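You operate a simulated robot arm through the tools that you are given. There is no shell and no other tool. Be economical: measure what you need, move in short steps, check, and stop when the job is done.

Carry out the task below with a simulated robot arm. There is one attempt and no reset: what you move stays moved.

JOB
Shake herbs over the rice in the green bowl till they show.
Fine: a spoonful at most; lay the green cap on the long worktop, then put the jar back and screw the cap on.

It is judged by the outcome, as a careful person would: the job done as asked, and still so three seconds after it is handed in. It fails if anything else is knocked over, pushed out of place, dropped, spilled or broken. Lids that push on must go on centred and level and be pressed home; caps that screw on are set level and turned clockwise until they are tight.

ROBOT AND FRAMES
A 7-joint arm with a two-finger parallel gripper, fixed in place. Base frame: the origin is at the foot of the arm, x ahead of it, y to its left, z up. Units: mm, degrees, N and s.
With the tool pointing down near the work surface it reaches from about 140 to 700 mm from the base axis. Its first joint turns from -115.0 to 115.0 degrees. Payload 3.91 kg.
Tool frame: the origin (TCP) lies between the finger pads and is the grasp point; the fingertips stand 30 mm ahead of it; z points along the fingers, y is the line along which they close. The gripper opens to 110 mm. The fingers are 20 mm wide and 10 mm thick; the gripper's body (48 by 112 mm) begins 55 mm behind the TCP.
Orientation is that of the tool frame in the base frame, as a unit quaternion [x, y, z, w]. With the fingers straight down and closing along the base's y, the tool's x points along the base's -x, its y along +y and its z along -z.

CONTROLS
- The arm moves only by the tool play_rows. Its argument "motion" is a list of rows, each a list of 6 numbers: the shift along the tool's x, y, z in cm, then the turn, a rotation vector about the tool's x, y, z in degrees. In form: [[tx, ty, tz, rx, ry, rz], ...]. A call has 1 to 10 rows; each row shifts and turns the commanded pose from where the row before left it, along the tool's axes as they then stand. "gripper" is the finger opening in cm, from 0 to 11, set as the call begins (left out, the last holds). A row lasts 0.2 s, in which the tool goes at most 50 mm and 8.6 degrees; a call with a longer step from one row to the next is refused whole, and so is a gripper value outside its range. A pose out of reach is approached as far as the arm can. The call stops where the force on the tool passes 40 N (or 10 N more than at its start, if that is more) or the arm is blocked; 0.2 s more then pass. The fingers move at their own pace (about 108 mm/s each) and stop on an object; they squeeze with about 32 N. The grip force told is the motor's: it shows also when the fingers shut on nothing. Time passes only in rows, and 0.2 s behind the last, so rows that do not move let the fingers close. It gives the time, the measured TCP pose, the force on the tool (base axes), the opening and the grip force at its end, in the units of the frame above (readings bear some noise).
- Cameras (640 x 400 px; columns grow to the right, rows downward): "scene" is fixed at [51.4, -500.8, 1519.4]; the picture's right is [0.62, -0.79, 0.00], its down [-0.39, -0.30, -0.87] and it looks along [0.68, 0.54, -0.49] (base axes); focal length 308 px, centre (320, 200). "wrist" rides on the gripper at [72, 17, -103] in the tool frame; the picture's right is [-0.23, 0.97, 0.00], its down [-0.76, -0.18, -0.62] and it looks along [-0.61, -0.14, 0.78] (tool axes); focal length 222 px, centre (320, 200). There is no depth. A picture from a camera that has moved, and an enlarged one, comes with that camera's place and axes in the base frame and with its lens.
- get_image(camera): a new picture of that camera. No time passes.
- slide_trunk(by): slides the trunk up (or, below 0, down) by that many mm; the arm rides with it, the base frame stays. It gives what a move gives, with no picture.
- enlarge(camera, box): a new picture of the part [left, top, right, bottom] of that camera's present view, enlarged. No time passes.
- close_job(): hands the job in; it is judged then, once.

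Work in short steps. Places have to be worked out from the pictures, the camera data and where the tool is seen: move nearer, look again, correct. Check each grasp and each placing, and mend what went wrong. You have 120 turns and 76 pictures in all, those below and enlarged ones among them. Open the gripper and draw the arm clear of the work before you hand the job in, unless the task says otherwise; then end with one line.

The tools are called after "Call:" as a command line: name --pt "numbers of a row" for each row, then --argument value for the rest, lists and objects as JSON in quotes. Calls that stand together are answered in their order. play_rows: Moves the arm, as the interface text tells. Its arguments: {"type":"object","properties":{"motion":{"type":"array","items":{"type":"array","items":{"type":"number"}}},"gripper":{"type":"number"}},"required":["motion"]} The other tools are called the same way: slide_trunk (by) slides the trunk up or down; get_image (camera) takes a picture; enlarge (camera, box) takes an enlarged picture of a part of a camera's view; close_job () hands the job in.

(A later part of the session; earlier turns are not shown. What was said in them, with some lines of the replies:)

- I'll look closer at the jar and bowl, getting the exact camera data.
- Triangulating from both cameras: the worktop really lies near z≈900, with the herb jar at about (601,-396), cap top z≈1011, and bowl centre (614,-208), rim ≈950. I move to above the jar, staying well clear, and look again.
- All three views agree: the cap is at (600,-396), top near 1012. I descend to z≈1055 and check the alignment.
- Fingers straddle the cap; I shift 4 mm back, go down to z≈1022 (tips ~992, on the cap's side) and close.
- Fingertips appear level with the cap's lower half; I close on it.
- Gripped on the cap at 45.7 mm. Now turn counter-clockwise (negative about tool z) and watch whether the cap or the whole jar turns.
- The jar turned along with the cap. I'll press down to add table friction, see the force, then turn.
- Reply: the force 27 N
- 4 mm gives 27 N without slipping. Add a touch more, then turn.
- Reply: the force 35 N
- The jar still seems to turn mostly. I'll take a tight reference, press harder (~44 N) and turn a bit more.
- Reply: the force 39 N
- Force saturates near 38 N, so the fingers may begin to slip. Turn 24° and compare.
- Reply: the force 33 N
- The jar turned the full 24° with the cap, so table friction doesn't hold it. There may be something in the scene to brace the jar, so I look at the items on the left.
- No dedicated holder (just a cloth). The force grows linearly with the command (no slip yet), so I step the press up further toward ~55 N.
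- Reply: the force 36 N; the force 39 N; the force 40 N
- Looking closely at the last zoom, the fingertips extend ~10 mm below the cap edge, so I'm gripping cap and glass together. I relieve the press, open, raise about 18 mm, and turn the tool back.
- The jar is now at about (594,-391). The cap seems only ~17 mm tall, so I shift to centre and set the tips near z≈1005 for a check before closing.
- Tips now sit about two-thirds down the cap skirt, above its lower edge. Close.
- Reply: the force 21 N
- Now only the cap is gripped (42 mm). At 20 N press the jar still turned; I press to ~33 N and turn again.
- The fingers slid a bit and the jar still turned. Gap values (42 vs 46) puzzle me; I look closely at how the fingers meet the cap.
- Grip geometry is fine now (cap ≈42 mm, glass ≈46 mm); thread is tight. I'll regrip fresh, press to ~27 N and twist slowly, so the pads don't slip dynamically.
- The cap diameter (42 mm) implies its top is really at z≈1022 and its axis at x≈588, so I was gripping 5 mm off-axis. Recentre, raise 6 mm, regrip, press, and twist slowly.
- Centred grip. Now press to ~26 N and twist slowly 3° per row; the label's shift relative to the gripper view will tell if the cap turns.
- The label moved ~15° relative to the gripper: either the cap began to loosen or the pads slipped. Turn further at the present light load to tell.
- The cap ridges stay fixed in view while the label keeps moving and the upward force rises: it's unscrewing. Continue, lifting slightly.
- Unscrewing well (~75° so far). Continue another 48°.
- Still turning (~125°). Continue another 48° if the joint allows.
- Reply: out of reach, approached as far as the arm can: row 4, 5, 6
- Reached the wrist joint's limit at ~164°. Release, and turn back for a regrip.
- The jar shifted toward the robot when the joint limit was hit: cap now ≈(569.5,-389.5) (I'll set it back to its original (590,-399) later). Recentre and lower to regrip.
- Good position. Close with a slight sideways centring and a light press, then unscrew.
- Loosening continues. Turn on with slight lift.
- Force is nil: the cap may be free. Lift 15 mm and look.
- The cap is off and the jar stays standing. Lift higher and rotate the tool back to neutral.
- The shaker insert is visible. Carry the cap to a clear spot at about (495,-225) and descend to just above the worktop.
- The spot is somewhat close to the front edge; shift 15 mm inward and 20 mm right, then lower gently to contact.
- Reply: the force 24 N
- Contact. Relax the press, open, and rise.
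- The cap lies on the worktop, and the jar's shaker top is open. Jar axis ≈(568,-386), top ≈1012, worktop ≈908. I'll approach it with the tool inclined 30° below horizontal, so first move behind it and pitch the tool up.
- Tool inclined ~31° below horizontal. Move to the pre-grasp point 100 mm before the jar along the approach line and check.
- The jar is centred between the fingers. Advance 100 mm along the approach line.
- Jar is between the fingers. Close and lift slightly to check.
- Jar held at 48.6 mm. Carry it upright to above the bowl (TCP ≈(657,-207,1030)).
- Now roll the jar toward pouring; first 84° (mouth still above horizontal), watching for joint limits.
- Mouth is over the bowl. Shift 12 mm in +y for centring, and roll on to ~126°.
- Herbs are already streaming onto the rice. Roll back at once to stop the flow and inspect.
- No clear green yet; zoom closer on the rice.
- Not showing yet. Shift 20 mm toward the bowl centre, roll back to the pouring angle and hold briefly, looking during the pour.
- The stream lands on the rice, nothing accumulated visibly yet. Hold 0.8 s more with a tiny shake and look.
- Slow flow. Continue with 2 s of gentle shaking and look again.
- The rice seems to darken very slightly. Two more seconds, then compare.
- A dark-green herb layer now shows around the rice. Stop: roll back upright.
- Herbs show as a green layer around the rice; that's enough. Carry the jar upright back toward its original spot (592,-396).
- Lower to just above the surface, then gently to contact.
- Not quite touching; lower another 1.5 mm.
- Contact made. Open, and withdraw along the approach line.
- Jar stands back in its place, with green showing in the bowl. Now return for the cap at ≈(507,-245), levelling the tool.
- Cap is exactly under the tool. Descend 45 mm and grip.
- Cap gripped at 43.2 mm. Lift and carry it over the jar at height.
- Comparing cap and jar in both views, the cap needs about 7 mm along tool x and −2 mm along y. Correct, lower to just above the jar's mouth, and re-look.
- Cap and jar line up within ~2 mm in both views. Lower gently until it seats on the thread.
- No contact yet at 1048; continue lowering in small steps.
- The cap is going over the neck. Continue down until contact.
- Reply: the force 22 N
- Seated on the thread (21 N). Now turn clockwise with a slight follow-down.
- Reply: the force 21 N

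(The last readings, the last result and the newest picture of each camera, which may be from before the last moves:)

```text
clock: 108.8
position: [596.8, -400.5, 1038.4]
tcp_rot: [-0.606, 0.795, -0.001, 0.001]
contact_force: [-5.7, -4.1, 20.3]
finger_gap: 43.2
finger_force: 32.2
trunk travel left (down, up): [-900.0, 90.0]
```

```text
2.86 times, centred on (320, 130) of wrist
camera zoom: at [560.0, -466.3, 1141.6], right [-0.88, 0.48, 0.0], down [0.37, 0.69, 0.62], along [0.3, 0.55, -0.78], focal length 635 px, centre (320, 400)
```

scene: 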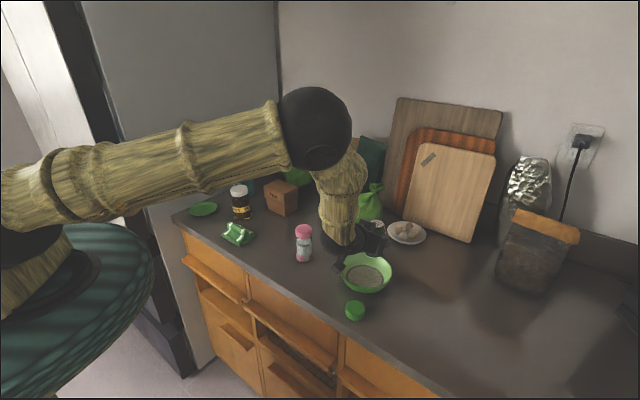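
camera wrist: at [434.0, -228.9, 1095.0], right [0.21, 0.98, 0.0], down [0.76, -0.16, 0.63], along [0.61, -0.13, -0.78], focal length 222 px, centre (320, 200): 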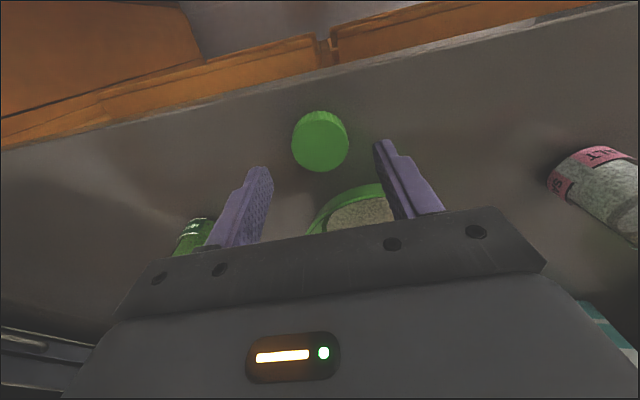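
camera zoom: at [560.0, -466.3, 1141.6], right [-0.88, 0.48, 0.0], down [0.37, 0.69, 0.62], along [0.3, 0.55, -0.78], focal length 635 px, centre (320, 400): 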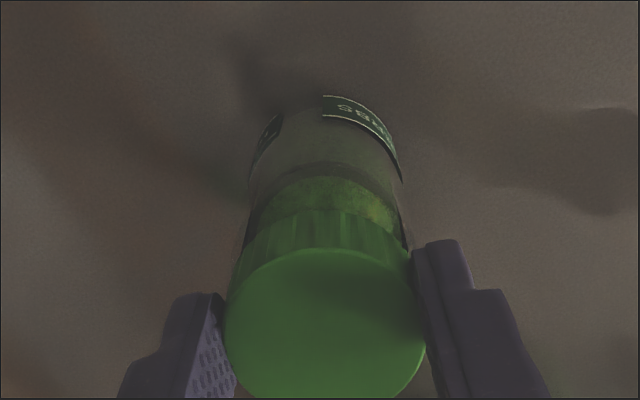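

Lateral forces show the cap sits ~6 mm off the tool axis in my grip, which drags the jar as I turn. The cap is on the thread, so I release, recentre by −5.5 mm along tool x, and check.

Call:
play_rows --pt "0 0 -0.25 0 0 0" --pt "0 0 0 0 0 0"

Call:
play_rows --pt "0 0 0 0 0 0" --pt "0 0 0 0 0 0" --pt "0 0 -1.5 0 0 0" --pt "-0.55 0 -1.5 0 0 0" --pt "0 0 0 0 0 0" --gripper 7

Call:
enlarge --camera "scene" --box '[395, 235, 485, 335]'

Call:
enlarge --camera "wrist" --box '[220, 60, 420, 220]'

```text
clock: 109.4
position: [598.3, -400.2, 1039.3]
tcp_rot: [-0.606, 0.795, 0.0, 0.001]
contact_force: [-2.1, -1.3, 3.6]
finger_gap: 43.3
finger_force: 32.1
trunk travel left (down, up): [-900.0, 90.0]
```

```text
clock: 110.6
position: [601.6, -395.4, 1069.0]
tcp_rot: [-0.607, 0.795, 0.0, 0.001]
contact_force: [0.6, 0.0, -0.6]
finger_gap: 69.8
finger_force: 0.1
trunk travel left (down, up): [-900.0, 90.0]
```

```text
4.00 times, centred on (440, 285) of scene
camera zoom: at [51.4, -500.8, 1519.4], right [0.62, -0.79, 0.0], down [-0.39, -0.3, -0.87], along [0.68, 0.54, -0.49], focal length 1234 px, centre (-160, -140)
```

zoom: 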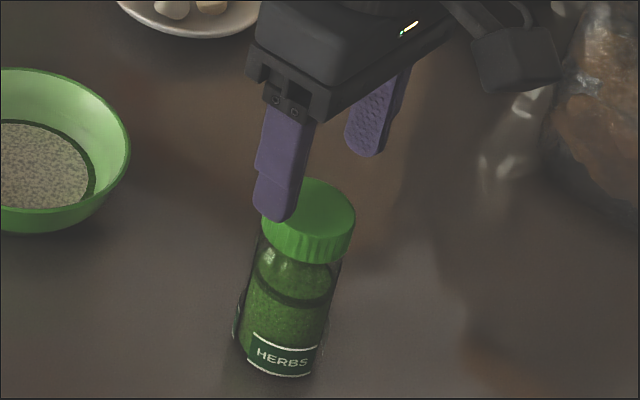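

```text
2.50 times, centred on (320, 140) of wrist
camera zoom: at [564.7, -461.4, 1173.0], right [-0.88, 0.48, 0.0], down [0.37, 0.69, 0.62], along [0.3, 0.55, -0.78], focal length 555 px, centre (320, 350)
```

zoom: 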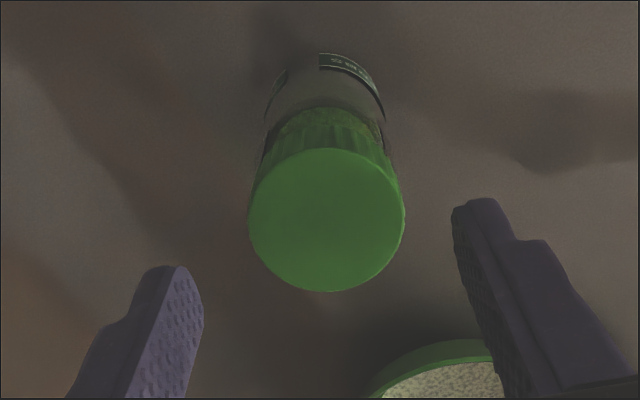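

The cap sits level on the jar. Comparing both views it's ~3 mm off; I recentre, turn back to about −140°, and lower to regrip.

Call:
play_rows --pt "0.3 0.1 0 0 0 0" --pt "0 0 0 0 0 -8.2" --pt "0 0 0 0 0 -8.2" --pt "0 0 0 0 0 -8.2" --pt "0 0 0 0 0 -8.2" --pt "0 0 0 0 0 -8.2" --pt "0 0 0 0 0 -8.2" --pt "0 0 0 0 0 -8.2" --pt "0 0 1.4 0 0 0" --pt "0 0 1.4 0 0 0"

Call:
play_rows --pt "0 0 0 0 0 0" --pt "0 0 0 0 0 0" --pt "0 0 0 0 0 0" --pt "0 0 0.12 0 0 0" --pt "0 0 0 0 0 0" --gripper 3.5

Call:
enlarge --camera "wrist" --box '[240, 60, 400, 200]'

```text
clock: 112.8
position: [599.9, -399.3, 1042.2]
tcp_rot: [0.914, -0.406, 0.0, 0.0]
contact_force: [-0.4, -0.5, -0.2]
finger_gap: 70.0
finger_force: 0.0
trunk travel left (down, up): [-900.0, 90.0]
```

```text
clock: 114.0
position: [599.4, -398.9, 1042.2]
tcp_rot: [0.914, -0.406, 0.002, 0.0]
contact_force: [0.6, 2.0, 5.0]
finger_gap: 41.9
finger_force: 32.5
trunk travel left (down, up): [-900.0, 90.0]
```

```text
2.86 times, centred on (320, 130) of wrist
camera zoom: at [634.3, -464.4, 1145.3], right [-0.87, -0.48, 0.0], down [-0.38, 0.68, 0.62], along [-0.3, 0.55, -0.78], focal length 635 px, centre (320, 400)
```

zoom: 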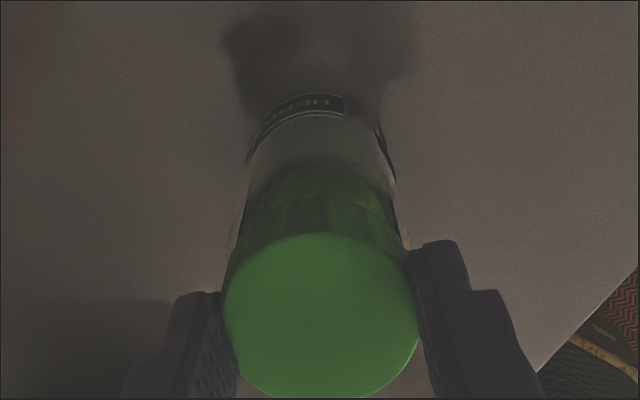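

Regripped, centred. Turn clockwise 80° with slight follow-down and check forces.

Call:
play_rows --pt "0 0 0.05 0 0 8" --pt "0 0 0.03 0 0 8" --pt "0 0 0.03 0 0 8" --pt "0 0 0.03 0 0 8" --pt "0 0 0.03 0 0 8" --pt "0 0 0.03 0 0 8" --pt "0 0 0.03 0 0 8" --pt "0 0 0.03 0 0 8" --pt "0 0 0.03 0 0 8"

Call:
play_rows --pt "0 0 0.03 0 0 8" --pt "0 0 0.03 0 0 8" --pt "0 0 0.03 0 0 8" --pt "0 0 0.03 0 0 8" --pt "0 0 0.03 0 0 8" --pt "0 0 0.03 0 0 8"

Call:
enlarge --camera "wrist" --box '[240, 60, 400, 200]'

```text
clock: 116.0
position: [598.1, -398.9, 1038.2]
tcp_rot: [-0.499, 0.866, 0.0, 0.002]
contact_force: [-0.3, -1.2, 0.1]
finger_gap: 41.8
finger_force: 32.1
trunk travel left (down, up): [-900.0, 90.0]
```

```text
clock: 117.4
position: [597.3, -399.6, 1036.3]
tcp_rot: [-0.104, 0.995, 0.001, 0.001]
contact_force: [-0.7, -0.9, 1.9]
finger_gap: 42.8
finger_force: 32.1
trunk travel left (down, up): [-900.0, 90.0]
```

```text
2.86 times, centred on (320, 130) of wrist
camera zoom: at [523.3, -398.0, 1139.9], right [0.02, 1.0, 0.0], down [0.78, -0.02, 0.63], along [0.62, -0.01, -0.78], focal length 635 px, centre (320, 400)
```

zoom: 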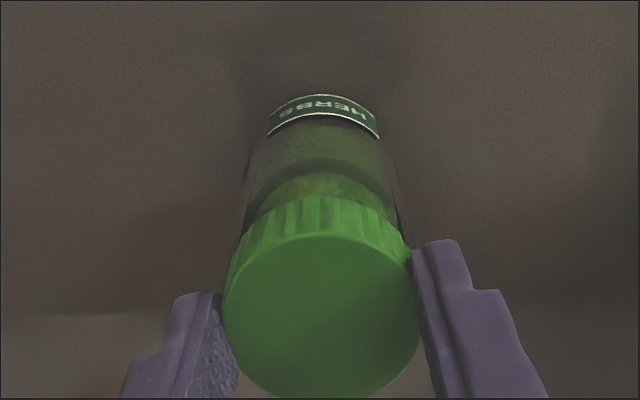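

Screwing down freely (z 1042→1036). Continue clockwise.

Call:
play_rows --pt "0 0 0.03 0 0 8" --pt "0 0 0.03 0 0 8" --pt "0 0 0.03 0 0 8" --pt "0 0 0.03 0 0 8" --pt "0 0 0.03 0 0 8" --pt "0 0 0.02 0 0 8" --pt "0 0 0.02 0 0 8" --pt "0 0 0.02 0 0 8"

Call:
play_rows --pt "0 0 0.02 0 0 8" --pt "0 0 0.02 0 0 8" --pt "0 0 0.02 0 0 8" --pt "0 0 0.02 0 0 8" --pt "0 0 0.02 0 0 8"

Call:
enlarge --camera "wrist" --box '[240, 60, 400, 200]'

```text
clock: 119.2
position: [597.5, -398.6, 1035.7]
tcp_rot: [0.439, 0.898, 0.001, 0.002]
contact_force: [-0.3, -0.4, 17.5]
finger_gap: 43.3
finger_force: 32.2
trunk travel left (down, up): [-900.0, 90.0]
```

```text
clock: 119.6
position: [587.1, -383.6, 1027.7]
tcp_rot: [0.481, 0.877, -0.002, 0.012]
contact_force: [-0.4, 4.1, 11.2]
finger_gap: 43.4
finger_force: 32.3
out of reach, approached as far as the arm can: row 1, 2
trunk travel left (down, up): [-900.0, 90.0]
stopped in row 2: the force on the tool passed its limit (the readings are from after the stop); the commanded pose is now the measured one
```

```text
2.86 times, centred on (320, 130) of wrist
camera zoom: at [558.7, -311.9, 1130.7], right [0.94, 0.33, 0.01], down [0.25, -0.73, 0.64], along [0.22, -0.6, -0.77], focal length 635 px, centre (320, 400)
```

zoom: 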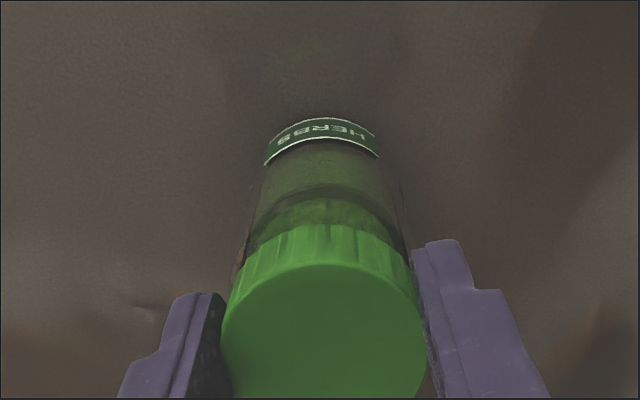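

The wrist limit came at ~+57°, dragging the jar ~15 mm. The label stayed put relative to the gripper over the last part, so the cap is likely near tight. Release, rise, level the tool and turn back.

Call:
play_rows --pt "0 0 -0.15 0 0 0" --pt "0 0 0 0 0 0"

Call:
play_rows --pt "0 0 0 0 0 0" --pt "0 0 0 0 0 0" --pt "0 0 -2.0 0 0 0" --pt "0 0 -2.0 0 0 0" --pt "0 0 0 0 0 -8.5" --pt "0 0 0 0 0 -8.5" --pt "0 0 0 0 0 -8.5" --pt "0 0 0 0 0 -8.5" --pt "0 0 0 0 0 -8.5" --pt "0 0 0 0 0 -8.5" --gripper 7.5

Call:
play_rows --pt "0 0 0 0 0 -6.5" --pt "0 0 0 0 0 0"

Call:
get_image --camera "wrist"

```text
clock: 120.2
position: [583.7, -384.6, 1029.3]
tcp_rot: [0.482, 0.876, -0.002, 0.011]
contact_force: [-0.1, 1.3, 4.1]
finger_gap: 43.4
finger_force: 32.3
trunk travel left (down, up): [-900.0, 90.0]
```

```text
clock: 122.4
position: [584.0, -385.3, 1068.8]
tcp_rot: [0.055, 0.998, -0.006, 0.009]
contact_force: [-0.1, 0.1, -0.4]
finger_gap: 74.9
finger_force: 0.0
trunk travel left (down, up): [-900.0, 90.0]
```

```text
clock: 123.0
position: [583.3, -384.2, 1068.8]
tcp_rot: [0.0, 1.0, -0.007, 0.01]
contact_force: [-0.1, 0.5, 0.2]
finger_gap: 74.9
finger_force: 0.0
trunk travel left (down, up): [-900.0, 90.0]
```

```text
3 pictures are left
camera wrist: at [509.0, -366.4, 1170.5], right [0.23, 0.97, -0.01], down [0.75, -0.17, 0.64], along [0.62, -0.15, -0.77], focal length 222 px, centre (320, 200)
```

wrist: 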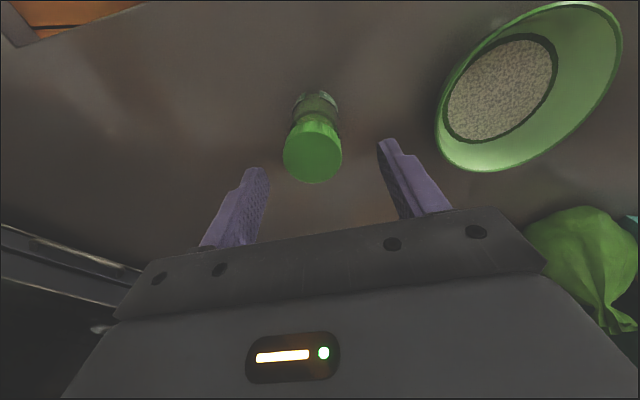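

Jar stands upright with the cap on, at about (584,-390). Level the tool (~1°), centre, turn to about −68°, and lower to z≈1039 to grip only the cap.

Call:
play_rows --pt "0 -0.6 0 -0.8 1.15 0" --pt "0 0 0 0 0 -8.5" --pt "0 0 0 0 0 -8.5" --pt "0 0 0 0 0 -8.5" --pt "0 0 0 0 0 -8.5" --pt "0 0 0 0 0 -8.5" --pt "0 0 0 0 0 -8.5" --pt "0 0 0 0 0 -8.5" --pt "0 0 0 0 0 -8.5" --pt "0 0 0 0 0 0"

Call:
play_rows --pt "0 0 1.0 0 0 0" --pt "0 0 1.0 0 0 0" --pt "0 0 0.9 0 0 0" --pt "0 0 0 0 0 0"

Call:
play_rows --pt "0 0 0 0 0 0" --pt "0 0 0 0 0 0" --pt "0 0 0 0 0 0" --gripper 3.5

```text
clock: 125.2
position: [584.4, -390.1, 1069.7]
tcp_rot: [-0.559, 0.829, 0.001, -0.001]
contact_force: [0.7, 0.6, 0.3]
finger_gap: 75.2
finger_force: 0.0
trunk travel left (down, up): [-900.0, 90.0]
```

```text
clock: 126.2
position: [585.2, -392.0, 1040.1]
tcp_rot: [-0.558, 0.83, 0.001, 0.0]
contact_force: [-0.1, -0.5, 0.4]
finger_gap: 74.9
finger_force: 0.1
trunk travel left (down, up): [-900.0, 90.0]
```

```text
clock: 127.0
position: [584.2, -391.3, 1040.4]
tcp_rot: [-0.558, 0.83, 0.001, -0.001]
contact_force: [0.5, -0.4, 2.1]
finger_gap: 43.2
finger_force: 32.0
trunk travel left (down, up): [-900.0, 90.0]
```

Gripped only on the cap (43.2 mm). Press ~20 N and turn clockwise slowly.

Call:
play_rows --pt "0 0 0.15 0 0 0" --pt "0 0 0.15 0 0 0" --pt "0 0 0 0 0 4" --pt "0 0 0 0 0 5" --pt "0 0 0 0 0 5" --pt "0 0 0 0 0 5" --pt "0 0 0 0 0 5" --pt "0 0 0 0 0 5" --pt "0 0 0 0 0 5"

Call:
play_rows --pt "0 0 0.05 0 0 5" --pt "0 0 0 0 0 5" --pt "0 0 0 0 0 5" --pt "0 0 0 0 0 5" --pt "0 0 0 0 0 5" --pt "0 0 0 0 0 5" --pt "0 0 0 0 0 5"

Call:
enlarge --camera "wrist" --box '[240, 60, 400, 200]'

```text
clock: 129.0
position: [583.1, -389.6, 1037.1]
tcp_rot: [-0.291, 0.957, 0.002, -0.001]
contact_force: [-4.2, -0.8, 6.8]
finger_gap: 43.4
finger_force: 31.6
trunk travel left (down, up): [-900.0, 90.0]
```

```text
clock: 130.6
position: [582.2, -390.0, 1036.9]
tcp_rot: [0.01, 1.0, 0.0, -0.001]
contact_force: [-0.1, 1.7, 4.6]
finger_gap: 43.2
finger_force: 32.2
trunk travel left (down, up): [-900.0, 90.0]
```

```text
2.86 times, centred on (320, 130) of wrist
camera zoom: at [511.1, -372.5, 1140.6], right [0.25, 0.97, 0.0], down [0.76, -0.19, 0.62], along [0.6, -0.15, -0.78], focal length 635 px, centre (320, 400)
```

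zoom: 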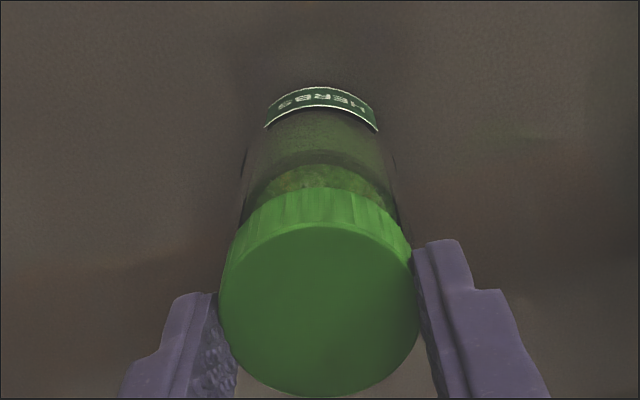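

The pads slid as they did when the thread was tight. One more 40° clockwise turn with moderate press to confirm the label no longer moves relative to the gripper.

Call:
play_rows --pt "0 0 0.15 0 0 0" --pt "0 0 0 0 0 5" --pt "0 0 0 0 0 5" --pt "0 0 0 0 0 5" --pt "0 0 0 0 0 5" --pt "0 0 0 0 0 5" --pt "0 0 0 0 0 5" --pt "0 0 0 0 0 5" --pt "0 0 0 0 0 5"

Call:
enlarge --camera "wrist" --box '[240, 60, 400, 200]'

```text
clock: 132.6
position: [582.0, -389.8, 1036.5]
tcp_rot: [0.352, 0.936, 0.001, 0.0]
contact_force: [1.1, 0.0, 13.9]
finger_gap: 43.2
finger_force: 30.9
trunk travel left (down, up): [-900.0, 90.0]
```

```text
2.86 times, centred on (320, 130) of wrist
camera zoom: at [538.9, -329.9, 1140.0], right [0.81, 0.58, 0.0], down [0.46, -0.63, 0.62], along [0.36, -0.51, -0.78], focal length 635 px, centre (320, 400)
```

zoom: 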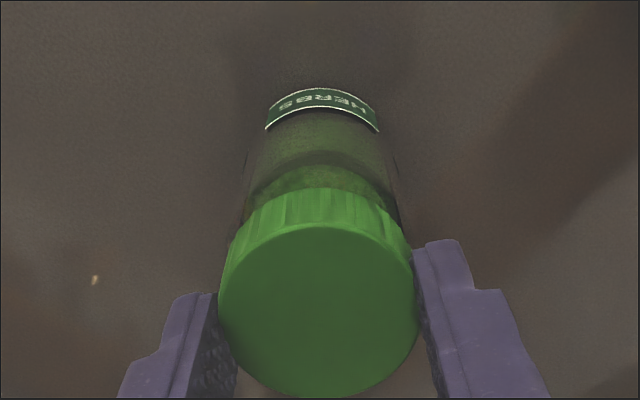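

The label no longer moves relative to the cap over 41°: it's tight. Now lift the jar ~3 mm by its cap, move it back ~(12,-6) mm to its original spot, and set it down.

Call:
play_rows --pt "0 0 -0.3 0 0 0" --pt "0 0 -0.3 0 0 0" --pt "-0.65 0.17 0 0 0 0" --pt "-0.65 0.17 0 0 0 0" --pt "0 0 0.15 0 0 0" --pt "0 0 0.15 0 0 0" --pt "0 0 0 0 0 0"

```text
clock: 134.2
position: [597.6, -397.3, 1038.1]
tcp_rot: [0.35, 0.937, 0.0, -0.001]
contact_force: [-0.2, -0.3, -2.7]
finger_gap: 43.5
finger_force: 32.6
trunk travel left (down, up): [-900.0, 90.0]
```

Weight still hangs (−2.7 N); lower in small steps to contact.

Call:
play_rows --pt "0 0 0.06 0 0 0" --pt "0 0 0.06 0 0 0" --pt "0 0 0.06 0 0 0" --pt "0 0 0 0 0 0"

```text
clock: 135.2
position: [596.8, -397.0, 1037.3]
tcp_rot: [0.351, 0.936, 0.0, -0.001]
contact_force: [-0.5, 0.6, -0.5]
finger_gap: 43.3
finger_force: 31.8
trunk travel left (down, up): [-900.0, 90.0]
```

Just touching; another 0.5 mm, then release and rise.

Call:
play_rows --pt "0 0 0.06 0 0 0" --pt "0 0 0 0 0 0"

Call:
play_rows --pt "0 0 0 0 0 0" --pt "0 0 0 0 0 0" --pt "0 0 -2.5 0 0 0" --pt "0 0 -3 0 0 0" --pt "0 0 -4 0 0 0" --pt "0 0 -4 0 0 0" --pt "0 0 -4 0 0 0" --pt "0 0 -4 0 0 0" --pt "4 0 0 0 0 0" --pt "4 0 0 0 0 0" --gripper 8

Call:
get_image --camera "scene"

```text
clock: 135.8
position: [596.8, -396.0, 1036.8]
tcp_rot: [0.351, 0.936, 0.0, -0.001]
contact_force: [0.6, 1.5, 3.1]
finger_gap: 42.9
finger_force: 32.4
trunk travel left (down, up): [-900.0, 90.0]
```

```text
clock: 138.0
position: [535.9, -346.3, 1251.0]
tcp_rot: [0.35, 0.937, 0.001, -0.001]
contact_force: [-0.2, 0.4, -0.7]
finger_gap: 80.3
finger_force: 0.1
trunk travel left (down, up): [-900.0, 90.0]
```

```text
0 pictures are left
```

scene: 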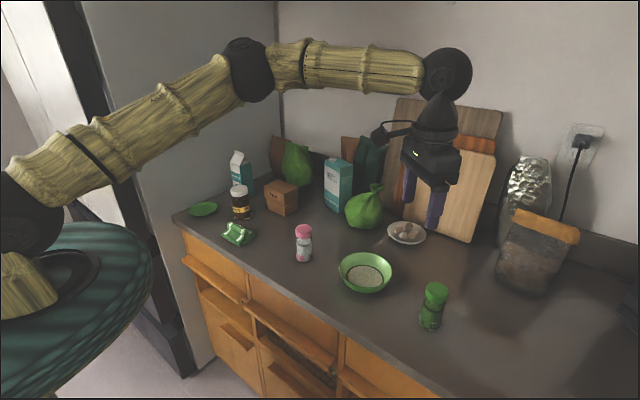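

The jar stands upright and capped at its original place, the bowl and everything else look undisturbed, and the arm is clear. I hand in.

Call:
close_job

```text
The job is handed in.
```

The herbs are shaken over the rice and show as a dark green layer around it. The cap lay on the worktop while I poured. The jar is back within a few millimetres of where it stood, with the cap turned clockwise until the jar turned with it. I didn't measure the amount of herbs, and stopped as soon as they showed.
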